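You operate a simulated robot arm through the tools that you are given. There is no shell and no other tool.

You are at the controls of a simulated robot arm. One attempt, no reset.

JOB
Put things in order on the top of the wooden bench. At the end: the red brush stands where the purple pad stood; the white box of bolts is on the brown packing board; the purple pad stands where the orange sanding block stood; the orange sanding block stands on top of the white mirror cover; whatever was shut is shut again. Leave all else as you found it, and nothing knocked over.

Only the result counts: the job must be done as asked and must still hold three seconds after the hand-in. Knocking over, shifting, dropping, spilling or breaking anything else fails it. Lids that push on must go on centred and level and be pressed home; caps that screw on are set level and turned clockwise until they are tight.

ROBOT AND FRAMES
A 7-joint arm with a two-finger parallel gripper, fixed in place. Base frame: the origin is at the foot of the arm, x ahead of it, y to its left, z up; the work surface is at about z = 0. Readings come in mm, rad, newtons and seconds.
With the tool pointing down near the work surface it reaches from about 240 to 620 mm from the base axis. Its first joint turns from -1.152 to 1.152 rad. Payload 2.6 kg.
Tool frame: the origin (TCP) lies between the finger pads and is the grasp point; the fingertips stand 30 mm ahead of it; z points along the fingers, y is the line along which they close. Largest opening 94 mm; finger width 28, thickness 10; the body of the gripper, 50 by 96 mm, starts 55 mm behind the TCP.
Orientation is that of the tool frame in the base frame, as a unit quaternion [w, x, y, z]. With the fingers straight down and closing along the base's y, the tool's x points along the base's -x, its y along +y and its z along -z.

CONTROLS
- The arm moves only by the tool arm_command. Its argument "motion" is a list of rows, each a list of 3 entries, a list of its own where there are three numbers: the shift along the tool's x, y, z in mm, then the turn, a rotation vector about the tool's x, y, z in rad, then the finger opening in mm, from 0 to 94. In form: [[[x, y, z], [wx, wy, wz], fingers], ...]. A call has 1 to 20 rows; each row shifts and turns the commanded pose from where the row before left it, along the tool's axes as they then stand. Rows are played at 5 a second. More than 50 mm and 0.15 rad between two rows, or a gripper value outside its range, and nothing of the call is played. Where a pose cannot be reached the arm comes as near as it can. A force on the tool above 40 N (or 10 N above the force at the start of the call, whichever is more), or a blocked arm, ends the call early, and 0.2 s more pass. The fingers move at their own pace (about 72 mm/s each) and stop on an object; they squeeze with about 21 N. The grip force told is the motor's: it shows also when the fingers shut on nothing. Time passes only in rows, and 0.2 s behind the last, so rows that do not move let the fingers close. It gives the time, the measured TCP pose, the force on the tool (base axes), the opening and the grip force at its end, in the units of the frame above (readings bear some noise), with the torque about the TCP (base axes, N m) and any sound that the robot's microphone picked up.
- Cameras (640 x 400 px; columns grow to the right, rows downward): "scene" is fixed at [30.6, 434.8, 548.8]; the picture's right is [-0.76, -0.65, 0.00], its down [-0.44, 0.52, -0.73] and it looks along [0.47, -0.56, -0.69] (base axes); focal length 305 px, centre (320, 200). "wrist" rides on the gripper at [76, 14, -102] in the tool frame; the picture's right is [-0.18, 0.98, 0.00], its down [-0.75, -0.14, -0.64] and it looks along [-0.63, -0.12, 0.77] (tool axes); focal length 243 px, centre (320, 200). There is no depth. A picture from a camera that has moved, and an enlarged one, comes with that camera's place and axes in the base frame and with its lens.
- get_image(camera): a new picture of that camera. No time passes.
- inspect(camera, box): a new picture of the part [left, top, right, bottom] of that camera's present view, enlarged. No time passes.
- finish_job(): hands the job in; it is judged then, once.

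Places have to be worked out from the pictures, the camera data and where the tool is seen. Open the gripper and draw the arm clear of the work before you hand the job in, unless the task says otherwise.

The tools are called after "Request:" by a JSON object that holds its "method" and its "body". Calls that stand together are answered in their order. arm_command: Moves the arm, as the interface text tells. Its arguments: {"type":"object","properties":{"motion":{"type":"array","items":{"type":"array"}}},"required":["motion"]} The other tools are called the same way: get_image (camera) takes a picture; inspect (camera, box) takes an enlarged picture of a part of a camera's view; finish_job () hands the job in.

At the start:

```text
time_s: 0.0
tcp_pos: [378.5, -22.7, 276.0]
tool_rot: [0.001, 0.001, 1.0, 0.0]
ft_force: [0.3, -1.2, 0.2]
ft_torque: [0.01, -0.01, 0.01]
gripper_width: 94.1
grasp_force: 0.0
```

scene: 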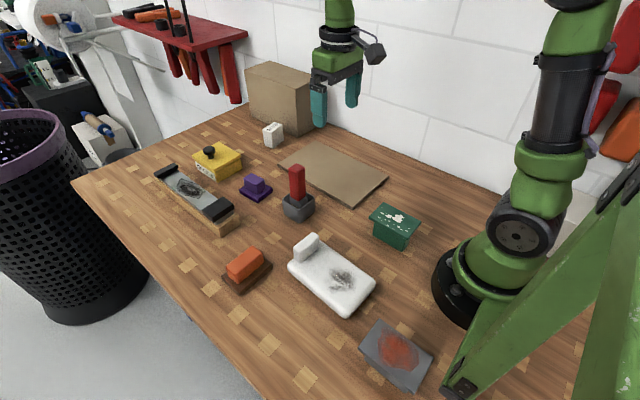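
wrist: 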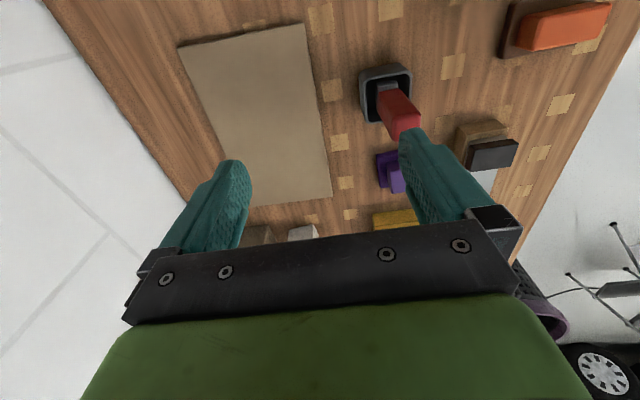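

I start by looking closer at the scene to identify each object before moving anything.

Request:
{"method": "inspect", "body": {"camera": "scene", "box": [140, 100, 340, 225]}}

Request:
{"method": "inspect", "body": {"camera": "scene", "box": [200, 150, 440, 300]}}

Request:
{"method": "inspect", "body": {"camera": "scene", "box": [200, 220, 440, 400]}}

Request:
{"method": "get_image", "body": {"camera": "wrist"}}

```text
3.20 times, centred on (240, 162) of scene
camera zoom: at [30.6, 434.8, 548.8], right [-0.76, -0.65, 0.0], down [-0.44, 0.52, -0.73], along [0.47, -0.56, -0.69], focal length 976 px, centre (576, 320)
```

zoom: 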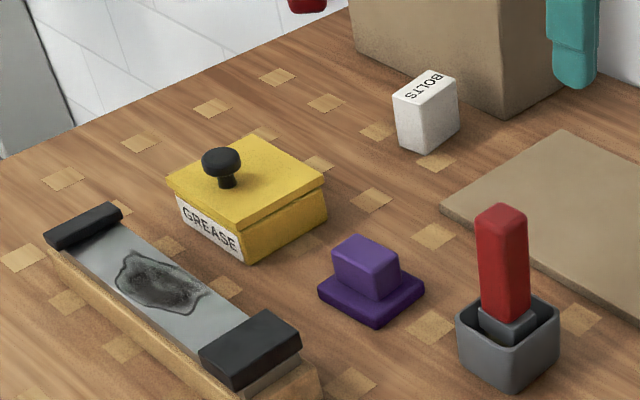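

```text
2.67 times, centred on (320, 225) of scene
camera zoom: at [30.6, 434.8, 548.8], right [-0.76, -0.65, 0.0], down [-0.44, 0.52, -0.73], along [0.47, -0.56, -0.69], focal length 813 px, centre (320, 133)
```

zoom: 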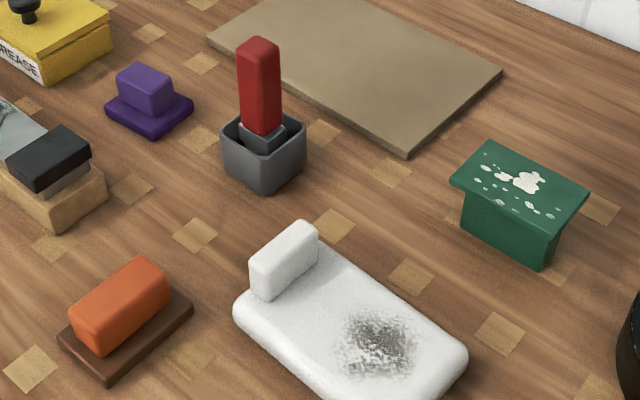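

```text
2.22 times, centred on (320, 310) of scene
camera zoom: at [30.6, 434.8, 548.8], right [-0.76, -0.65, 0.0], down [-0.44, 0.52, -0.73], along [0.47, -0.56, -0.69], focal length 678 px, centre (320, -44)
```

zoom: 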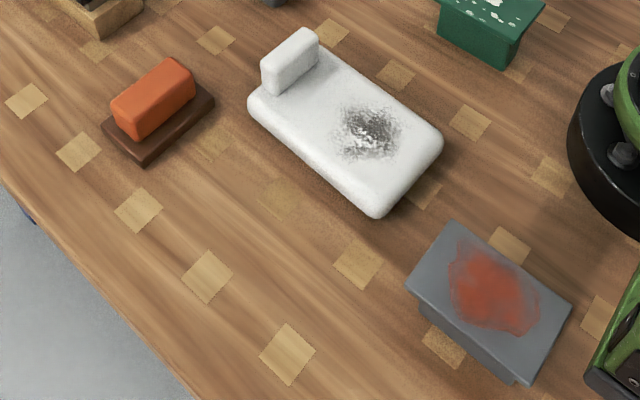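

```text
taken
camera wrist: at [302.5, -8.3, 379.5], right [0.18, 0.98, 0.0], down [0.75, -0.14, 0.64], along [0.63, -0.12, -0.77], focal length 243 px, centre (320, 200)
```

wrist: 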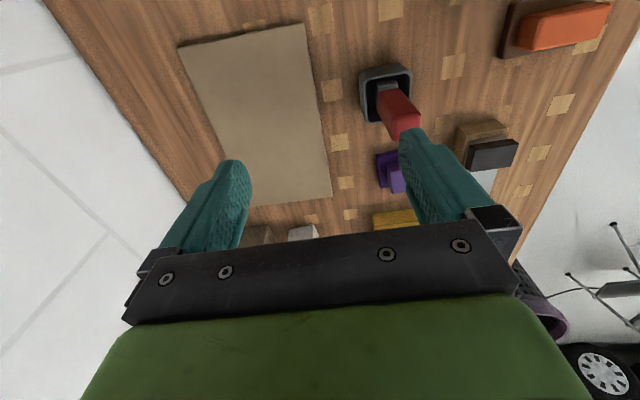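

The objects are clear: orange block near (370, 258), white mirror cover about x 157–308 and y 118–208, purple pad near (547, 82). The red brush stands in a grey cup near (407, 65), the bolts box is near (690, -120), and the brown board spans x 320–590, y -205 to -47. I move above the orange block and cover for a closer wrist view.

Request:
{"method": "arm_command", "body": {"motion": [[[13, 37, 4], [0, 0, 0], 94], [[13, 37, 4], [0, 0, 0], 94], [[13, 37, 4], [0, 0, 0], 94], [[13, 37, 4], [0, 0, 0], 94], [[13, 37, 4], [0, 0, 0], 94], [[13, 37, 4], [0, 0, 0], 94], [[0, 0, 0], [0, 0, 0], 94]]}}

Request:
{"method": "get_image", "body": {"camera": "wrist"}}

Request:
{"method": "get_image", "body": {"camera": "scene"}}

```text
time_s: 1.6
tcp_pos: [300.5, 201.7, 257.0]
tool_rot: [0.0, 0.0, 1.0, 0.0]
ft_force: [-0.4, 0.3, 0.4]
ft_torque: [0.01, 0.02, -0.02]
gripper_width: 93.9
grasp_force: 0.2
```

```text
taken
camera wrist: at [223.9, 215.2, 359.1], right [0.18, 0.98, 0.0], down [0.75, -0.14, 0.64], along [0.63, -0.12, -0.77], focal length 243 px, centre (320, 200)
```

wrist: 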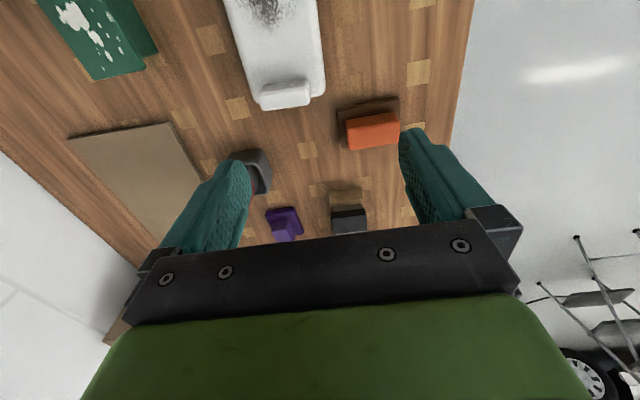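

```text
taken
```

scene: 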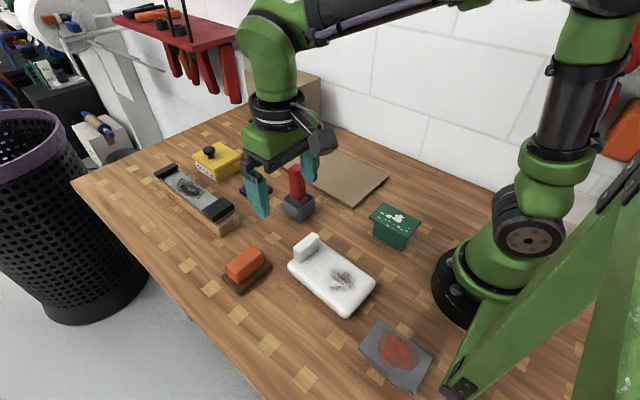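

The wrist view shows the orange block and the mirror cover near the top; I enlarge both for precise edges.

Request:
{"method": "inspect", "body": {"camera": "wrist", "box": [320, 80, 420, 160]}}

Request:
{"method": "inspect", "body": {"camera": "wrist", "box": [200, 0, 360, 120]}}

Request:
{"method": "inspect", "body": {"camera": "wrist", "box": [230, 140, 390, 250]}}

Request:
{"method": "inspect", "body": {"camera": "scene", "box": [205, 225, 385, 330]}}

```text
5.00 times, centred on (370, 120) of wrist
camera zoom: at [223.9, 215.2, 359.1], right [0.18, 0.98, 0.0], down [0.75, -0.14, 0.64], along [0.63, -0.12, -0.77], focal length 1213 px, centre (70, 600)
```

zoom: 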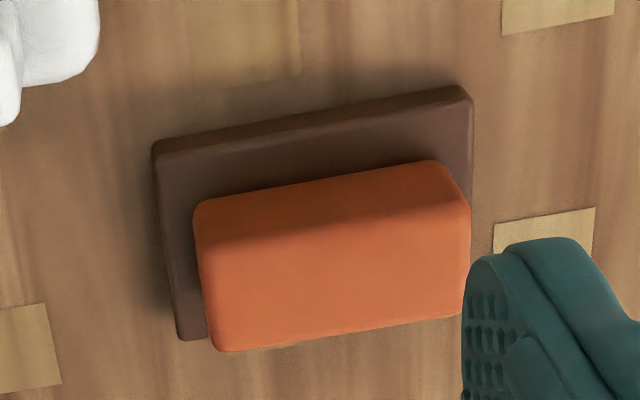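

```text
3.33 times, centred on (280, 60) of wrist
camera zoom: at [223.9, 215.2, 359.1], right [0.18, 0.98, 0.0], down [0.75, -0.14, 0.64], along [0.63, -0.12, -0.77], focal length 809 px, centre (453, 667)
```

zoom: 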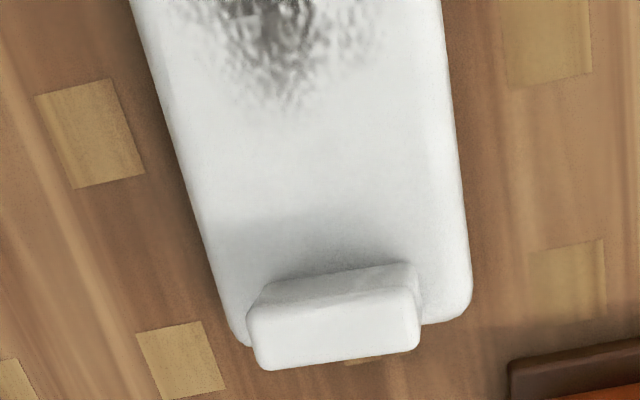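

```text
3.64 times, centred on (310, 195) of wrist
camera zoom: at [223.9, 215.2, 359.1], right [0.18, 0.98, 0.0], down [0.75, -0.14, 0.64], along [0.63, -0.12, -0.77], focal length 882 px, centre (356, 218)
```

zoom: 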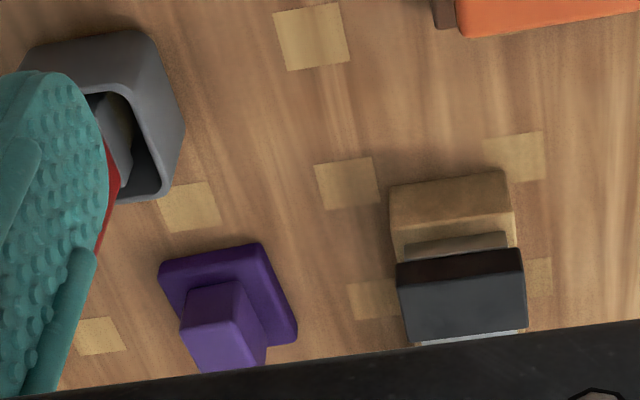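

```text
3.56 times, centred on (295, 278) of scene
camera zoom: at [30.6, 434.8, 548.8], right [-0.76, -0.65, 0.0], down [-0.44, 0.52, -0.73], along [0.47, -0.56, -0.69], focal length 1084 px, centre (409, -76)
```

zoom: 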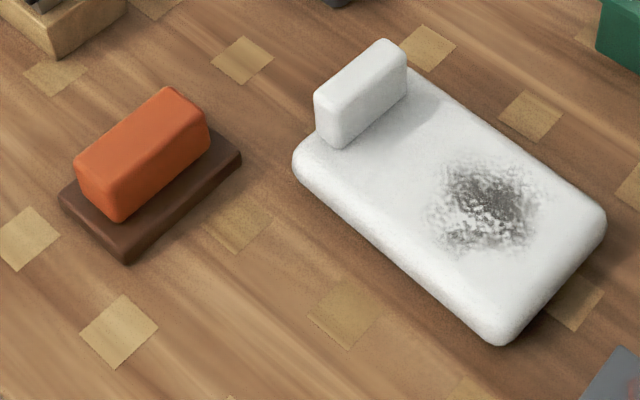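

Orange block: base about x 349–405, y 214–300; handle about 29 mm across x and 70 mm along y, top near z 50. I must grip it across x, so I yaw the tool 90° here and look again at the cover from the side.

Request:
{"method": "arm_command", "body": {"motion": [[[0, 0, 0], [0, 0, 0.1428], 94], [[0, 0, 0], [0, 0, 0.1428], 94], [[0, 0, 0], [0, 0, 0.1428], 94], [[0, 0, 0], [0, 0, 0.1428], 94], [[0, 0, 0], [0, 0, 0.1428], 94], [[0, 0, 0], [0, 0, 0.1428], 94], [[0, 0, 0], [0, 0, 0.1428], 94], [[0, 0, 0], [0, 0, 0.1428], 94], [[0, 0, 0], [0, 0, 0.1428], 94], [[0, 0, 0], [0, 0, 0.1428], 94], [[0, 0, 0], [0, 0, 0.1428], 94], [[0, 0, 0], [0, 0, 0], 94]]}}

Request:
{"method": "get_image", "body": {"camera": "wrist"}}

```text
time_s: 4.2
tcp_pos: [300.3, 201.0, 252.6]
tool_rot: [0.0, 0.707, 0.707, 0.001]
ft_force: [1.0, 0.3, -0.9]
ft_torque: [0.01, 0.0, -0.01]
gripper_width: 93.9
grasp_force: 0.0
```

```text
taken
camera wrist: at [314.8, 276.3, 355.3], right [0.98, -0.19, 0.0], down [-0.14, -0.75, 0.64], along [-0.12, -0.63, -0.77], focal length 243 px, centre (320, 200)
```

wrist: 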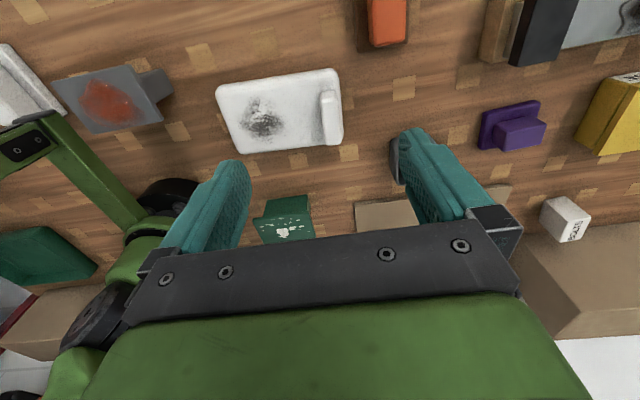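

The yaw worked. I enlarge the cover, purple pad and bolts box in this view to fix their positions.

Request:
{"method": "inspect", "body": {"camera": "wrist", "box": [200, 60, 360, 160]}}

Request:
{"method": "inspect", "body": {"camera": "wrist", "box": [460, 70, 640, 182]}}

Request:
{"method": "inspect", "body": {"camera": "wrist", "box": [500, 150, 640, 260]}}

Request:
{"method": "inspect", "body": {"camera": "wrist", "box": [320, 0, 480, 100]}}

```text
4.00 times, centred on (280, 110) of wrist
camera zoom: at [314.8, 276.3, 355.3], right [0.98, -0.19, 0.0], down [-0.14, -0.75, 0.64], along [-0.12, -0.63, -0.77], focal length 970 px, centre (480, 560)
```

zoom: 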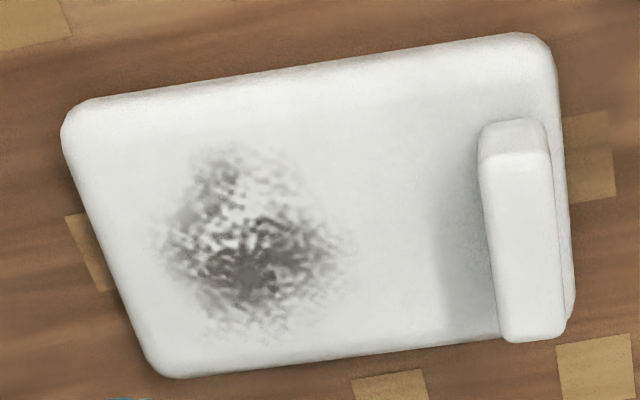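

```text
3.56 times, centred on (550, 126) of wrist
camera zoom: at [314.8, 276.3, 355.3], right [0.98, -0.19, 0.0], down [-0.14, -0.75, 0.64], along [-0.12, -0.63, -0.77], focal length 863 px, centre (-498, 463)
```

zoom: 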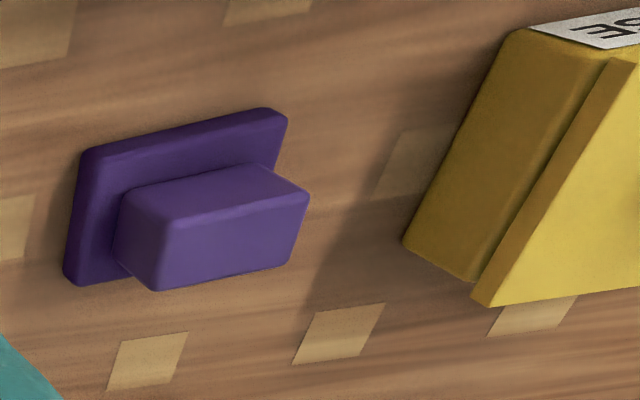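

```text
3.64 times, centred on (570, 205) of wrist
camera zoom: at [314.8, 276.3, 355.3], right [0.98, -0.19, 0.0], down [-0.14, -0.75, 0.64], along [-0.12, -0.63, -0.77], focal length 882 px, centre (-589, 182)
```

zoom: 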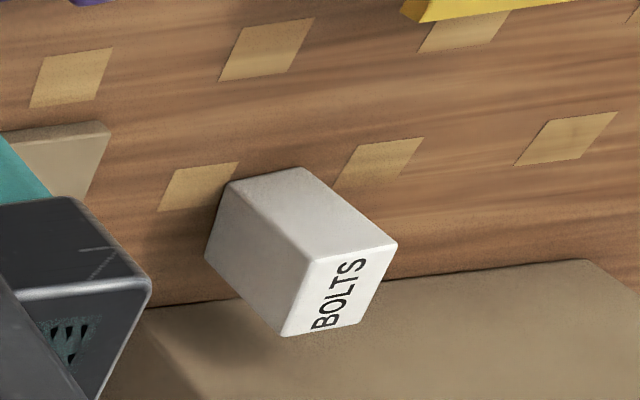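

```text
4.00 times, centred on (400, 50) of wrist
camera zoom: at [314.8, 276.3, 355.3], right [0.98, -0.19, 0.0], down [-0.14, -0.75, 0.64], along [-0.12, -0.63, -0.77], focal length 970 px, centre (0, 800)
```

zoom: 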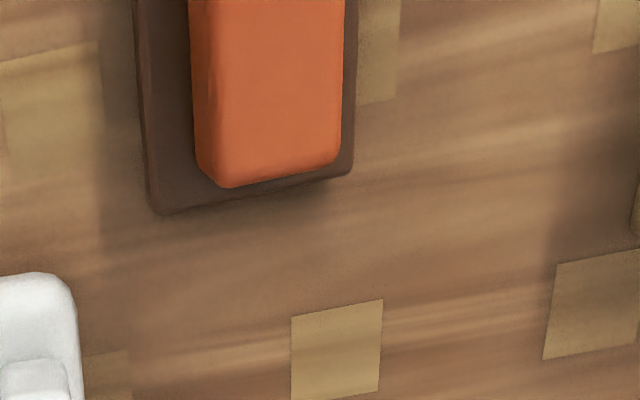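

Cover corners come out near (162,209), (322,201), (156,116), (318,107), with its raised block from x≈295 on; the free top centre is about (228,158), surface z≈25. I move over the orange handle at about (380, 258) and come down to z≈110 to check alignment.

Request:
{"method": "arm_command", "body": {"motion": [[[19, 27, 0], [0, 0, 0], 94], [[19, 27, 0], [0, 0, 0], 94], [[19, 26, 0], [0, 0, 0], 94], [[0, 0, 35], [0, 0, 0], 94], [[0, 0, 35], [0, 0, 0], 94], [[0, 0, 35], [0, 0, 0], 94], [[0, 0, 35], [0, 0, 0], 94], [[0, 0, 0], [0, 0, 0], 94]]}}

Request:
{"method": "get_image", "body": {"camera": "wrist"}}

Request:
{"method": "get_image", "body": {"camera": "scene"}}

```text
time_s: 6.0
tcp_pos: [379.1, 259.7, 113.0]
tool_rot: [-0.001, 0.707, 0.707, 0.0]
ft_force: [0.0, 0.1, -0.9]
ft_torque: [0.0, 0.02, 0.03]
gripper_width: 94.2
grasp_force: 0.1
```

```text
taken
camera wrist: at [393.0, 336.0, 216.8], right [0.98, -0.18, 0.0], down [-0.14, -0.75, 0.64], along [-0.12, -0.63, -0.77], focal length 243 px, centre (320, 200)
```

wrist: 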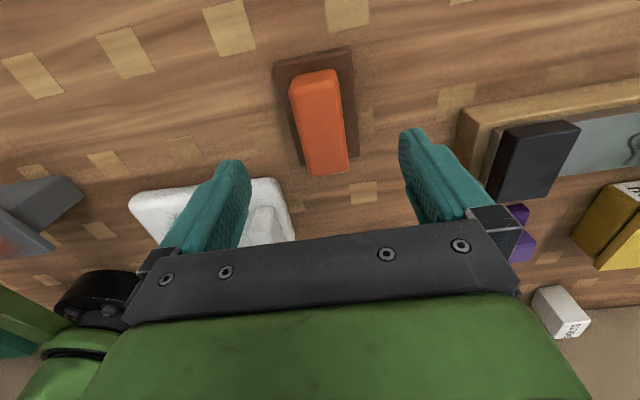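

```text
taken
```

scene: 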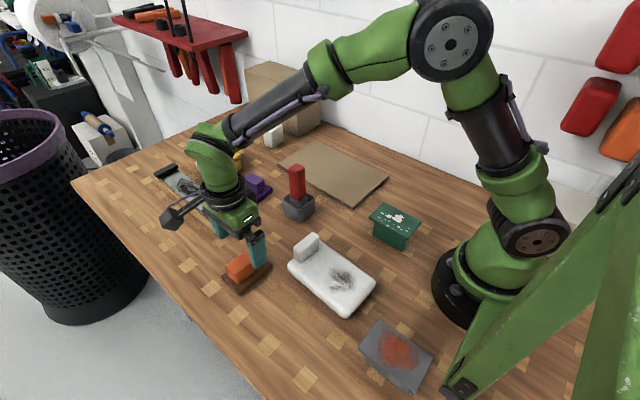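

The fingers straddle the handle; I enlarge to check the centring.

Request:
{"method": "inspect", "body": {"camera": "wrist", "box": [250, 30, 410, 190]}}

```text
2.50 times, centred on (330, 110) of wrist
camera zoom: at [393.0, 336.0, 216.8], right [0.98, -0.18, 0.0], down [-0.14, -0.75, 0.64], along [-0.12, -0.63, -0.77], focal length 606 px, centre (295, 425)
```

zoom: 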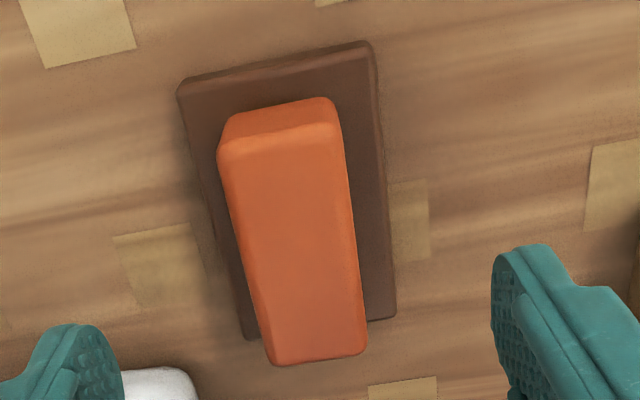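

Handle spans x 365–396, y 227–294 (base centre ≈ (380, 258)), base top ≈ z 14. I descend so the fingertips end about 6 mm above the brown base and close.

Request:
{"method": "arm_command", "body": {"motion": [[[0, 1, 25], [0, 0, 0], 94], [[0, 0, 25], [0, 0, 0], 94], [[0, 0, 12], [0, 0, 0], 94], [[0, 0, 0], [0, 0, 0], 94], [[0, 0, 0], [0, 0, 0], 24], [[0, 0, 0], [0, 0, 0], 24], [[0, 0, 0], [0, 0, 0], 24], [[0, 0, 0], [0, 0, 0], 24], [[0, 0, 0], [0, 0, 0], 24]]}}

Request:
{"method": "get_image", "body": {"camera": "wrist"}}

```text
time_s: 8.0
tcp_pos: [379.6, 256.5, 49.1]
tool_rot: [0.0, 0.707, 0.707, 0.0]
ft_force: [0.1, 0.4, -0.4]
ft_torque: [-0.01, -0.01, 0.0]
gripper_width: 38.3
grasp_force: 20.6
```

```text
taken
camera wrist: at [394.5, 331.9, 153.0], right [0.98, -0.18, 0.0], down [-0.14, -0.75, 0.64], along [-0.12, -0.63, -0.77], focal length 243 px, centre (320, 200)
```

wrist: 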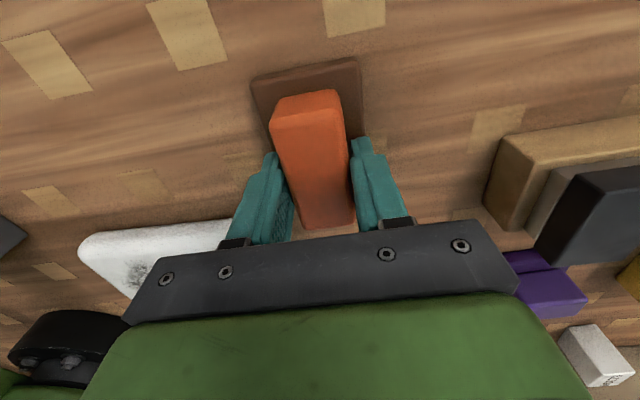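

The grip holds at 38 mm. I lift a little and check that the base comes up with the handle.

Request:
{"method": "arm_command", "body": {"motion": [[[0, 0, -10], [0, 0, 0], 24], [[0, 0, -20], [0, 0, 0], 24], [[0, 0, -30], [0, 0, 0], 24], [[0, 0, -40], [0, 0, 0], 24], [[0, 0, 0], [0, 0, 0], 24]]}}

Request:
{"method": "get_image", "body": {"camera": "wrist"}}

Request:
{"method": "inspect", "body": {"camera": "scene", "box": [150, 180, 350, 320]}}

```text
time_s: 9.2
tcp_pos: [379.0, 255.3, 148.8]
tool_rot: [0.0, 0.707, 0.708, 0.0]
ft_force: [-0.5, -0.2, 0.5]
ft_torque: [0.03, -0.03, -0.01]
gripper_width: 23.9
grasp_force: 0.0
```

```text
taken
camera wrist: at [394.9, 332.1, 252.9], right [0.98, -0.18, 0.0], down [-0.14, -0.75, 0.64], along [-0.12, -0.63, -0.77], focal length 243 px, centre (320, 200)
```

wrist: 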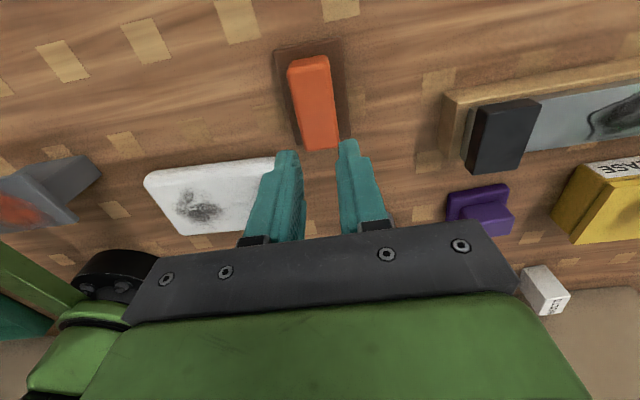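

```text
2.86 times, centred on (250, 250) of scene
camera zoom: at [30.6, 434.8, 548.8], right [-0.76, -0.65, 0.0], down [-0.44, 0.52, -0.73], along [0.47, -0.56, -0.69], focal length 871 px, centre (520, 57)
```

zoom: 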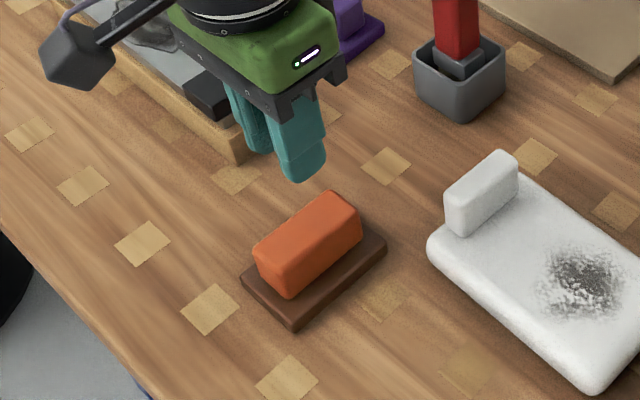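

The fingers slid off and the block stayed in place, so that grip was not sound. I check the block closely before trying again.

Request:
{"method": "inspect", "body": {"camera": "wrist", "box": [250, 30, 380, 170]}}

Request:
{"method": "inspect", "body": {"camera": "scene", "box": [205, 225, 295, 305]}}

```text
2.86 times, centred on (315, 100) of wrist
camera zoom: at [394.9, 332.1, 252.9], right [0.98, -0.18, 0.0], down [-0.14, -0.75, 0.64], along [-0.12, -0.63, -0.77], focal length 693 px, centre (334, 486)
```

zoom: 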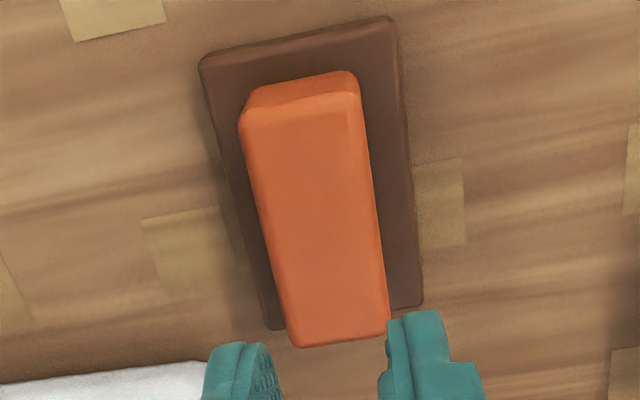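

```text
5.00 times, centred on (250, 265) of scene
camera zoom: at [30.6, 434.8, 548.8], right [-0.76, -0.65, 0.0], down [-0.44, 0.52, -0.73], along [0.47, -0.56, -0.69], focal length 1524 px, centre (670, -125)
```

zoom: 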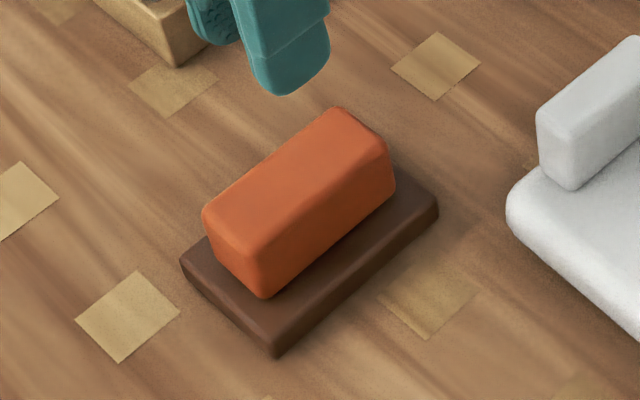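

The handle still reads about x 362–393, y 227–294. I go down again slightly lower, close fully, and lift only a few millimetres while reading the force.

Request:
{"method": "arm_command", "body": {"motion": [[[2, -1, 0], [0, 0, 0], 94], [[0, 0, 0], [0, 0, 0], 94], [[0, 0, 35], [0, 0, 0], 94], [[0, 0, 35], [0, 0, 0], 94], [[0, 0, 25], [0, 0, 0], 94], [[0, 0, 7], [0, 0, 0], 94], [[0, 0, 0], [0, 0, 0], 94]]}}

Request:
{"method": "inspect", "body": {"camera": "scene", "box": [205, 215, 305, 305]}}

Request:
{"method": "get_image", "body": {"camera": "wrist"}}

```text
time_s: 10.8
tcp_pos: [380.6, 259.6, 46.5]
tool_rot: [0.0, 0.707, 0.707, 0.0]
ft_force: [0.9, -1.0, -0.2]
ft_torque: [0.01, -0.01, -0.01]
gripper_width: 94.3
grasp_force: 0.0
```

```text
4.44 times, centred on (255, 260) of scene
camera zoom: at [30.6, 434.8, 548.8], right [-0.76, -0.65, 0.0], down [-0.44, 0.52, -0.73], along [0.47, -0.56, -0.69], focal length 1355 px, centre (609, -67)
```

zoom: 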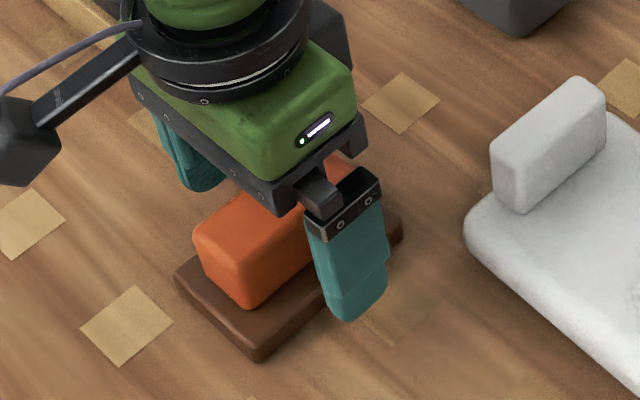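

```text
taken
camera wrist: at [395.3, 335.3, 150.3], right [0.98, -0.18, 0.0], down [-0.14, -0.75, 0.64], along [-0.12, -0.63, -0.77], focal length 243 px, centre (320, 200)
```

wrist: 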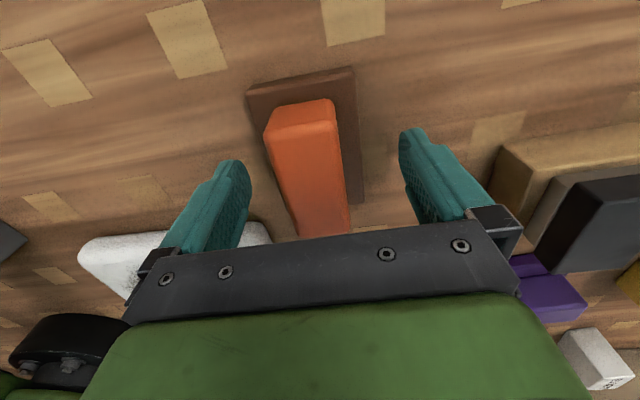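

Fingers are down on both sides of the handle. I close fully and wait, then lift 4 mm in a second step to read the load.

Request:
{"method": "arm_command", "body": {"motion": [[[0, 0, 0], [0, 0, 0], 0], [[0, 0, 0], [0, 0, 0], 0], [[0, 0, 0], [0, 0, 0], 0], [[0, 0, 0], [0, 0, 0], 0], [[0, 0, 0], [0, 0, 0], 0], [[0, 0, 0], [0, 0, 0], 0]]}}

Request:
{"method": "arm_command", "body": {"motion": [[[0, 0, -2], [0, 0, 0], 0], [[0, 0, -2], [0, 0, 0], 0], [[0, 0, 0], [0, 0, 0], 0]]}}

Request:
{"method": "get_image", "body": {"camera": "wrist"}}

Request:
{"method": "inspect", "body": {"camera": "scene", "box": [205, 215, 305, 305]}}

```text
time_s: 12.2
tcp_pos: [380.4, 259.5, 47.0]
tool_rot: [0.0, 0.707, 0.707, 0.0]
ft_force: [0.2, 0.2, 0.2]
ft_torque: [-0.01, -0.01, -0.01]
gripper_width: 38.2
grasp_force: 21.1
```

```text
time_s: 13.0
tcp_pos: [381.9, 258.8, 51.3]
tool_rot: [-0.001, 0.707, 0.707, 0.0]
ft_force: [0.0, 0.2, -0.1]
ft_torque: [0.03, -0.01, 0.01]
gripper_width: 38.0
grasp_force: 21.3
```

```text
taken
camera wrist: at [395.7, 335.5, 155.0], right [0.98, -0.18, 0.0], down [-0.14, -0.75, 0.64], along [-0.12, -0.63, -0.77], focal length 243 px, centre (320, 200)
```

wrist: 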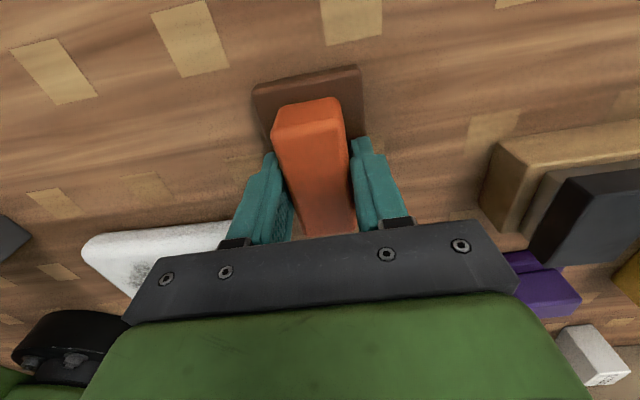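

```text
4.44 times, centred on (255, 260) of scene
camera zoom: at [30.6, 434.8, 548.8], right [-0.76, -0.65, 0.0], down [-0.44, 0.52, -0.73], along [0.47, -0.56, -0.69], focal length 1355 px, centre (609, -67)
```

zoom: 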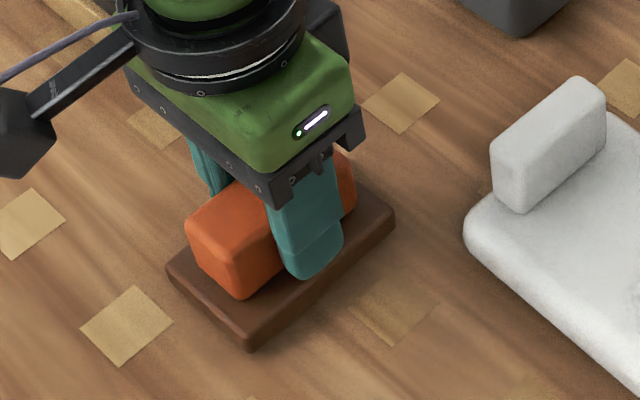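

This time the block rose with the fingers (the base lifted about 4 mm in the scene view). I lift slowly in small steps and check.

Request:
{"method": "arm_command", "body": {"motion": [[[0, 0, -3], [0, 0, 0], 0], [[0, 0, -3], [0, 0, 0], 0], [[0, 0, -4], [0, 0, 0], 0], [[0, 0, -4], [0, 0, 0], 0], [[0, 0, -4], [0, 0, 0], 0], [[0, 0, 0], [0, 0, 0], 0]]}}

Request:
{"method": "get_image", "body": {"camera": "wrist"}}

Request:
{"method": "inspect", "body": {"camera": "scene", "box": [205, 205, 305, 295]}}

```text
time_s: 14.4
tcp_pos: [380.1, 257.7, 68.5]
tool_rot: [0.0, 0.707, 0.707, 0.0]
ft_force: [-0.2, 1.1, -1.8]
ft_torque: [0.0, 0.02, 0.0]
gripper_width: 37.8
grasp_force: 20.8
```

```text
taken
camera wrist: at [395.0, 334.1, 172.8], right [0.98, -0.18, 0.0], down [-0.14, -0.75, 0.64], along [-0.12, -0.63, -0.77], focal length 243 px, centre (320, 200)
```

wrist: 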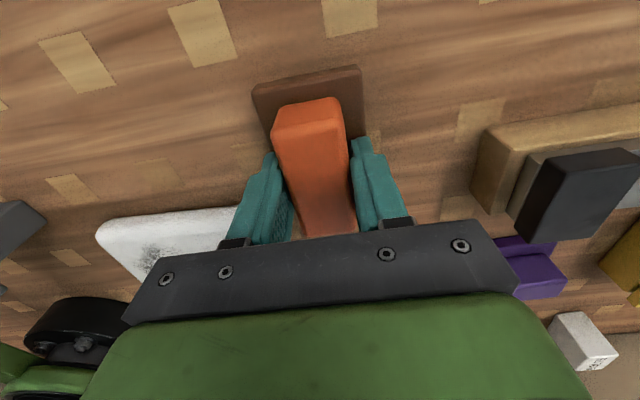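

```text
4.44 times, centred on (255, 250) of scene
camera zoom: at [30.6, 434.8, 548.8], right [-0.76, -0.65, 0.0], down [-0.44, 0.52, -0.73], along [0.47, -0.56, -0.69], focal length 1355 px, centre (609, -22)
```

zoom: 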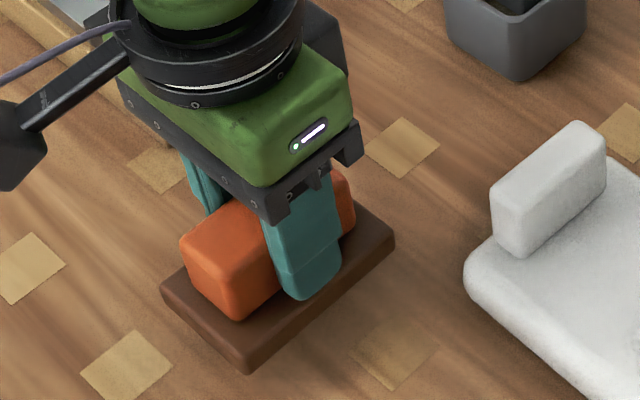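

The block is held firmly now. I raise it slowly to z≈150 and carry it gently over the mirror cover.

Request:
{"method": "arm_command", "body": {"motion": [[[0, 0, -6], [0, 0, 0], 0], [[0, 0, -8], [0, 0, 0], 0], [[0, 0, -10], [0, 0, 0], 0], [[0, 0, -10], [0, 0, 0], 0], [[0, 0, -10], [0, 0, 0], 0], [[0, 0, -10], [0, 0, 0], 0], [[0, 0, -10], [0, 0, 0], 0], [[0, 0, -10], [0, 0, 0], 0], [[0, 0, -8], [0, 0, 0], 0], [[0, 0, 0], [0, 0, 0], 0]]}}

Request:
{"method": "arm_command", "body": {"motion": [[[-4, -6, 0], [0, 0, 0], 0], [[-8, -12, 0], [0, 0, 0], 0], [[-10, -15, 0], [0, 0, 0], 0], [[-10, -15, 0], [0, 0, 0], 0], [[-10, -15, 0], [0, 0, 0], 0], [[-10, -15, 0], [0, 0, 0], 0], [[-10, -15, 0], [0, 0, 0], 0], [[-10, -15, 0], [0, 0, 0], 0], [[-10, -15, 0], [0, 0, 0], 0], [[-8, -12, 0], [0, 0, 0], 0], [[-6, -9, 0], [0, 0, 0], 0], [[-4, -8, 0], [0, 0, 0], 0], [[0, 0, 0], [0, 0, 0], 0]]}}

Request:
{"method": "get_image", "body": {"camera": "wrist"}}

Request:
{"method": "get_image", "body": {"camera": "scene"}}

```text
time_s: 16.6
tcp_pos: [381.8, 257.8, 151.2]
tool_rot: [-0.001, 0.707, 0.707, 0.0]
ft_force: [0.1, -0.7, -0.8]
ft_torque: [-0.02, -0.02, 0.03]
gripper_width: 38.2
grasp_force: 20.9
```

```text
time_s: 19.4
tcp_pos: [227.6, 158.4, 152.3]
tool_rot: [0.0, 0.706, 0.708, 0.0]
ft_force: [1.0, 0.5, -1.0]
ft_torque: [-0.02, -0.01, 0.03]
gripper_width: 38.2
grasp_force: 21.2
```

```text
taken
camera wrist: at [242.9, 234.6, 255.4], right [0.98, -0.18, 0.0], down [-0.14, -0.75, 0.64], along [-0.12, -0.63, -0.77], focal length 243 px, centre (320, 200)
```

wrist: 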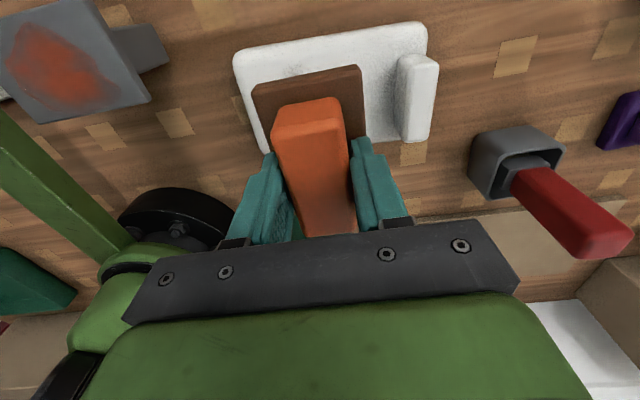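

```text
taken
```

scene: 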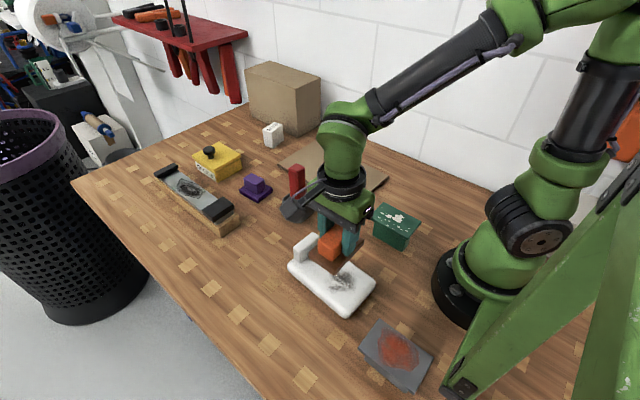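

The block hangs level over the cover. I turn the tool back 90° so the block's long side runs along the cover's long side, then look again.

Request:
{"method": "arm_command", "body": {"motion": [[[0, 0, 0], [0, 0, -0.06], 0], [[0, 0, 0], [0, 0, -0.1], 0], [[0, 0, 0], [0, 0, -0.1], 0], [[0, 0, 0], [0, 0, -0.1], 0], [[0, 0, 0], [0, 0, -0.1], 0], [[0, 0, 0], [0, 0, -0.1], 0], [[0, 0, 0], [0, 0, -0.1], 0], [[0, 0, 0], [0, 0, -0.1], 0], [[0, 0, 0], [0, 0, -0.1], 0], [[0, 0, 0], [0, 0, -0.1], 0], [[0, 0, 0], [0, 0, -0.1], 0], [[0, 0, 0], [0, 0, -0.1], 0], [[0, 0, 0], [0, 0, -0.1], 0], [[0, 0, 0], [0, 0, -0.1], 0], [[0, 0, 0], [0, 0, -0.1], 0], [[0, 0, 0], [0, 0, -0.06], 0], [[0, 0, 0], [0, 0, 0], 0]]}}

Request:
{"method": "get_image", "body": {"camera": "wrist"}}

Request:
{"method": "get_image", "body": {"camera": "scene"}}

```text
time_s: 23.0
tcp_pos: [228.6, 159.1, 150.6]
tool_rot: [0.0, 0.024, 1.0, -0.001]
ft_force: [0.0, -0.7, -1.0]
ft_torque: [0.01, 0.03, -0.01]
gripper_width: 38.1
grasp_force: 20.7
```

```text
taken
camera wrist: at [153.1, 176.7, 255.3], right [0.23, 0.97, 0.0], down [0.75, -0.18, 0.64], along [0.62, -0.15, -0.77], focal length 243 px, centre (320, 200)
```

wrist: 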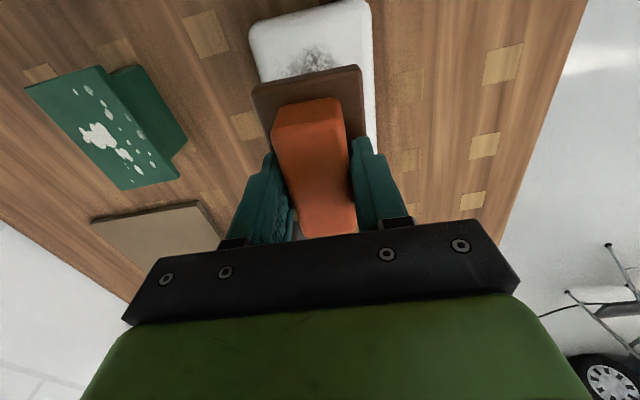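

```text
taken
```

scene: 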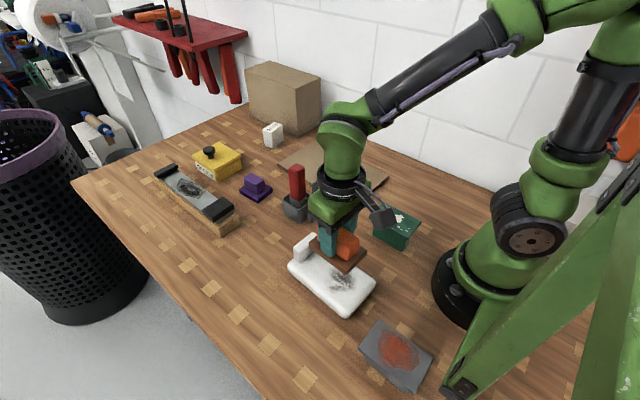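

The block's long axis now matches the cover's (yaw about -0.05). I lower to about 12 mm above the expected contact and look.

Request:
{"method": "arm_command", "body": {"motion": [[[0, 0, 8], [0, 0, 0], 0], [[0, 0, 10], [0, 0, 0], 0], [[0, 0, 10], [0, 0, 0], 0], [[0, 0, 10], [0, 0, 0], 0], [[0, 0, 10], [0, 0, 0], 0], [[0, 0, 10], [0, 0, 0], 0], [[0, 0, 6], [0, 0, 0], 0], [[0, 0, 0], [0, 0, 0], 0]]}}

Request:
{"method": "inspect", "body": {"camera": "scene", "box": [270, 190, 400, 320]}}

Request:
{"method": "get_image", "body": {"camera": "wrist"}}

```text
time_s: 24.8
tcp_pos: [229.1, 158.0, 88.1]
tool_rot: [0.0, 0.025, 1.0, 0.0]
ft_force: [0.1, -0.2, -1.8]
ft_torque: [0.04, -0.01, 0.01]
gripper_width: 38.1
grasp_force: 21.1
```

```text
3.08 times, centred on (335, 255) of scene
camera zoom: at [30.6, 434.8, 548.8], right [-0.76, -0.65, 0.0], down [-0.44, 0.52, -0.73], along [0.47, -0.56, -0.69], focal length 938 px, centre (274, 31)
```

zoom: 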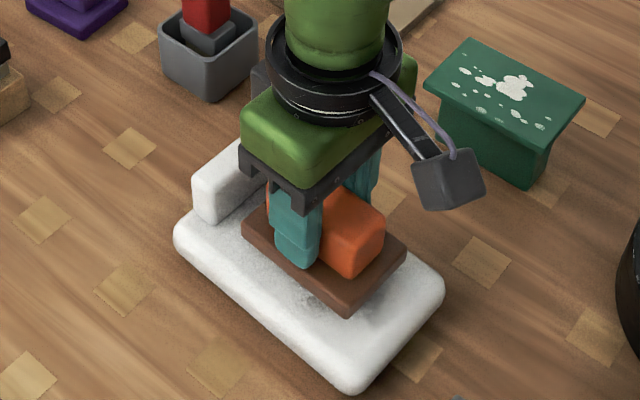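

```text
taken
camera wrist: at [154.2, 176.0, 191.9], right [0.23, 0.97, 0.0], down [0.75, -0.18, 0.64], along [0.62, -0.15, -0.77], focal length 243 px, centre (320, 200)
```

wrist: 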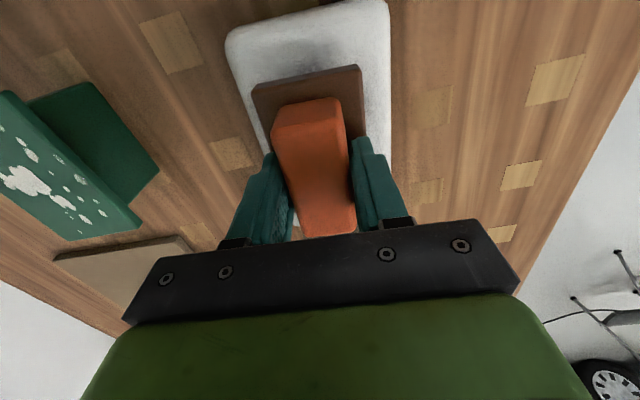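

The block is over the flat part with margin all round. I nudge it 3 mm toward the free end and 2 mm to +y, and lower in small steps until contact shows in the force.

Request:
{"method": "arm_command", "body": {"motion": [[[3, 2, 0], [0, 0, 0], 0], [[0, 0, 3], [0, 0, 0], 0], [[0, 0, 3], [0, 0, 0], 0], [[0, 0, 2], [0, 0, 0], 0], [[0, 0, 0], [0, 0, 0], 0]]}}

Request:
{"method": "inspect", "body": {"camera": "scene", "box": [280, 220, 380, 320]}}

```text
time_s: 26.0
tcp_pos: [225.3, 159.7, 79.4]
tool_rot: [0.001, 0.026, 1.0, 0.0]
ft_force: [0.2, 0.1, -1.8]
ft_torque: [0.01, -0.02, 0.01]
gripper_width: 37.9
grasp_force: 21.1
```

```text
4.00 times, centred on (330, 270) of scene
camera zoom: at [30.6, 434.8, 548.8], right [-0.76, -0.65, 0.0], down [-0.44, 0.52, -0.73], along [0.47, -0.56, -0.69], focal length 1220 px, centre (280, -80)
```

zoom: 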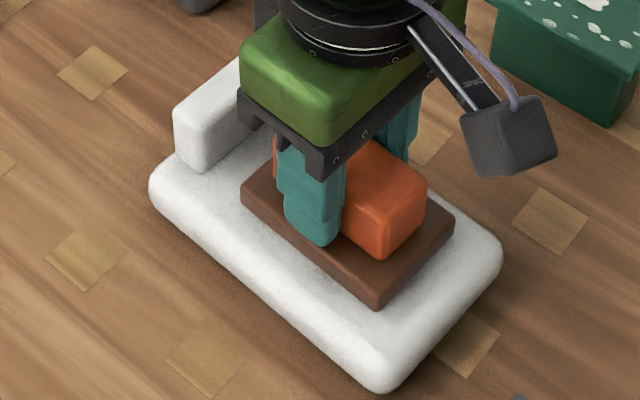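

No contact yet at z 79. I keep lowering in 1–2 mm steps, reading the force.

Request:
{"method": "arm_command", "body": {"motion": [[[0, 0, 2], [0, 0, 0], 0], [[0, 0, 2], [0, 0, 0], 0], [[0, 0, 1], [0, 0, 0], 0], [[0, 0, 0], [0, 0, 0], 0]]}}

Request:
{"method": "arm_command", "body": {"motion": [[[0, 0, 1], [0, 0, 0], 0], [[0, 0, 1], [0, 0, 0], 0], [[0, 0, 0], [0, 0, 0], 0]]}}

```text
time_s: 27.0
tcp_pos: [226.5, 159.2, 76.3]
tool_rot: [0.002, 0.025, 1.0, 0.002]
ft_force: [-5.1, -0.4, 39.6]
ft_torque: [-0.28, 0.5, -0.03]
gripper_width: 38.1
grasp_force: 20.7
```

```text
time_s: 27.3
tcp_pos: [226.2, 160.1, 76.0]
tool_rot: [0.002, 0.025, 1.0, 0.002]
ft_force: [-2.2, -2.2, 13.4]
ft_torque: [-0.31, 0.42, 0.04]
gripper_width: 38.2
grasp_force: 20.8
stopped in row 1: the force on the tool passed its limit at 54 N (the readings are from after the stop); the commanded pose is now the measured one
```

Contact was made at about z 76–77; the block rests on the cover. I relieve the press slightly and then open the fingers.

Request:
{"method": "arm_command", "body": {"motion": [[[0, 0, -0.5], [0, 0, 0], 0], [[0, 0, 0], [0, 0, 0], 0]]}}

```text
time_s: 27.9
tcp_pos: [227.2, 160.6, 75.5]
tool_rot: [0.003, 0.025, 1.0, 0.0]
ft_force: [-1.1, 1.0, 2.9]
ft_torque: [-0.06, 0.08, -0.04]
gripper_width: 37.8
grasp_force: 21.0
```

The force is down to about 3 N with the block seated. I open the fingers.

Request:
{"method": "arm_command", "body": {"motion": [[[0, 0, 0], [0, 0, 0], 44], [[0, 0, 0], [0, 0, 0], 60], [[0, 0, 0], [0, 0, 0], 80], [[0, 0, 0], [0, 0, 0], 80], [[0, 0, 0], [0, 0, 0], 80]]}}

Request:
{"method": "get_image", "body": {"camera": "wrist"}}

Request:
{"method": "inspect", "body": {"camera": "scene", "box": [280, 220, 380, 320]}}

```text
time_s: 29.1
tcp_pos: [227.4, 159.8, 75.8]
tool_rot: [0.002, 0.025, 1.0, 0.001]
ft_force: [0.3, 0.0, 2.6]
ft_torque: [-0.11, 0.03, -0.02]
gripper_width: 79.9
grasp_force: 0.0
```

```text
taken
camera wrist: at [151.8, 178.0, 179.4], right [0.23, 0.97, 0.0], down [0.74, -0.18, 0.64], along [0.63, -0.15, -0.76], focal length 243 px, centre (320, 200)
```

wrist: 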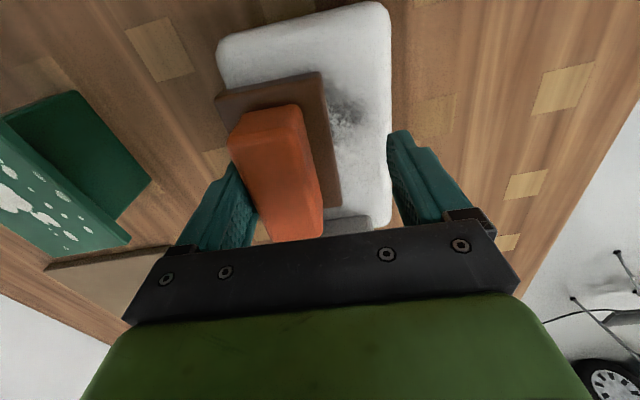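

```text
4.00 times, centred on (330, 270) of scene
camera zoom: at [30.6, 434.8, 548.8], right [-0.76, -0.65, 0.0], down [-0.44, 0.52, -0.73], along [0.47, -0.56, -0.69], focal length 1220 px, centre (280, -80)
```

zoom: 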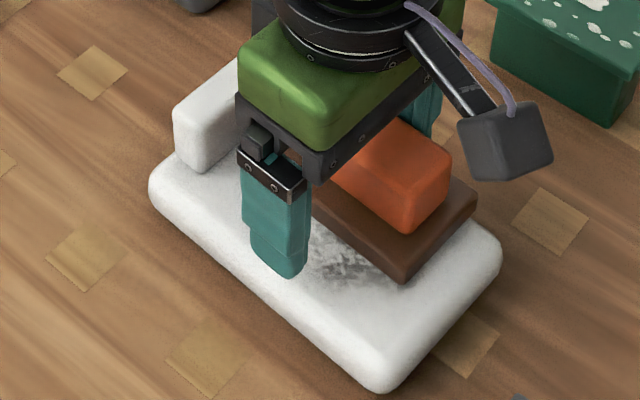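

On opening, one fingertip apparently rubbed on the brown base and dragged the block about 20 mm toward -y (it now sits off-centre, slightly over the cover's edge). I lift straight up gently and check that nothing sticks.

Request:
{"method": "arm_command", "body": {"motion": [[[0, 0, -1], [0, 0, 0], 80], [[0, 0, -2], [0, 0, 0], 80], [[0, 0, -3], [0, 0, 0], 80], [[0, 0, 0], [0, 0, 0], 80]]}}

Request:
{"method": "get_image", "body": {"camera": "wrist"}}

Request:
{"method": "inspect", "body": {"camera": "scene", "box": [280, 220, 380, 320]}}

```text
time_s: 30.1
tcp_pos: [227.3, 161.2, 82.2]
tool_rot: [0.001, 0.025, 1.0, 0.001]
ft_force: [-0.2, 0.1, 0.6]
ft_torque: [-0.01, 0.01, -0.01]
gripper_width: 80.1
grasp_force: 0.1
```

```text
taken
camera wrist: at [151.4, 177.8, 185.8], right [0.23, 0.97, 0.0], down [0.74, -0.18, 0.64], along [0.63, -0.15, -0.76], focal length 243 px, centre (320, 200)
```

wrist: 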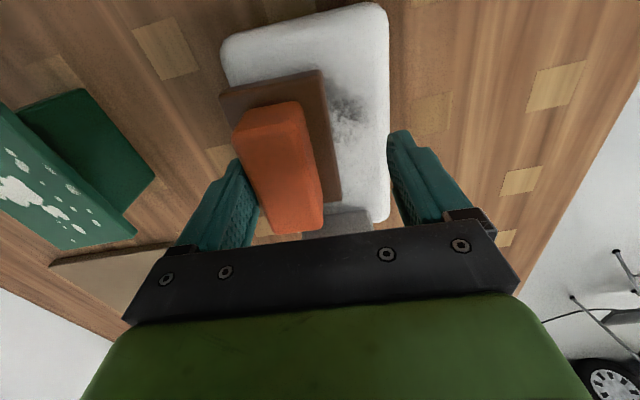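

```text
4.00 times, centred on (330, 270) of scene
camera zoom: at [30.6, 434.8, 548.8], right [-0.76, -0.65, 0.0], down [-0.44, 0.52, -0.73], along [0.47, -0.56, -0.69], focal length 1220 px, centre (280, -80)
```

zoom: 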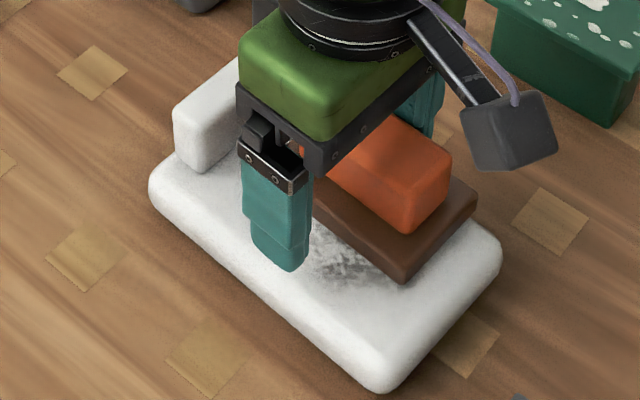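

Nothing stuck and the cover hasn't moved. I lower to keep the tips about 4 mm above the brown base and close the fingers slowly to 40 mm, so the -y finger pushes the handle back to the centre.

Request:
{"method": "arm_command", "body": {"motion": [[[0, 0, 2], [0, 0, 0], 80], [[0, 0, 0], [0, 0, 0], 76], [[0, 0, 0], [0, 0, 0], 72], [[0, 0, 0], [0, 0, 0], 68], [[0, 0, 0], [0, 0, 0], 64], [[0, 0, 0], [0, 0, 0], 60], [[0, 0, 0], [0, 0, 0], 57], [[0, 0, 0], [0, 0, 0], 54], [[0, 0, 0], [0, 0, 0], 51], [[0, 0, 0], [0, 0, 0], 48], [[0, 0, 0], [0, 0, 0], 45], [[0, 0, 0], [0, 0, 0], 43], [[0, 0, 0], [0, 0, 0], 41], [[0, 0, 0], [0, 0, 0], 40], [[0, 0, 0], [0, 0, 0], 40]]}}

Request:
{"method": "get_image", "body": {"camera": "wrist"}}

Request:
{"method": "inspect", "body": {"camera": "scene", "box": [280, 220, 380, 320]}}

```text
time_s: 33.3
tcp_pos: [227.1, 159.5, 80.1]
tool_rot: [0.003, 0.025, 1.0, 0.001]
ft_force: [0.9, -0.6, -0.1]
ft_torque: [0.01, 0.03, -0.01]
gripper_width: 40.0
grasp_force: 0.4
```

```text
taken
camera wrist: at [151.2, 177.9, 183.4], right [0.23, 0.97, 0.0], down [0.74, -0.18, 0.64], along [0.63, -0.15, -0.76], focal length 243 px, centre (320, 200)
```

wrist: 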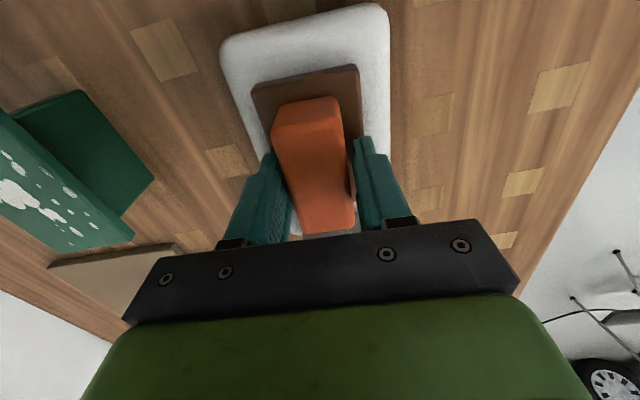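

```text
4.00 times, centred on (330, 270) of scene
camera zoom: at [30.6, 434.8, 548.8], right [-0.76, -0.65, 0.0], down [-0.44, 0.52, -0.73], along [0.47, -0.56, -0.69], focal length 1220 px, centre (280, -80)
```

zoom: 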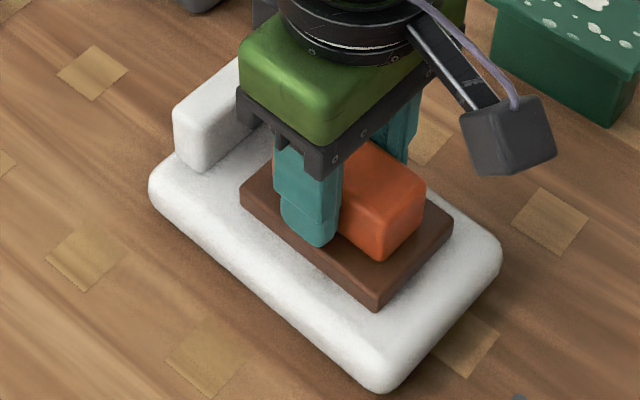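

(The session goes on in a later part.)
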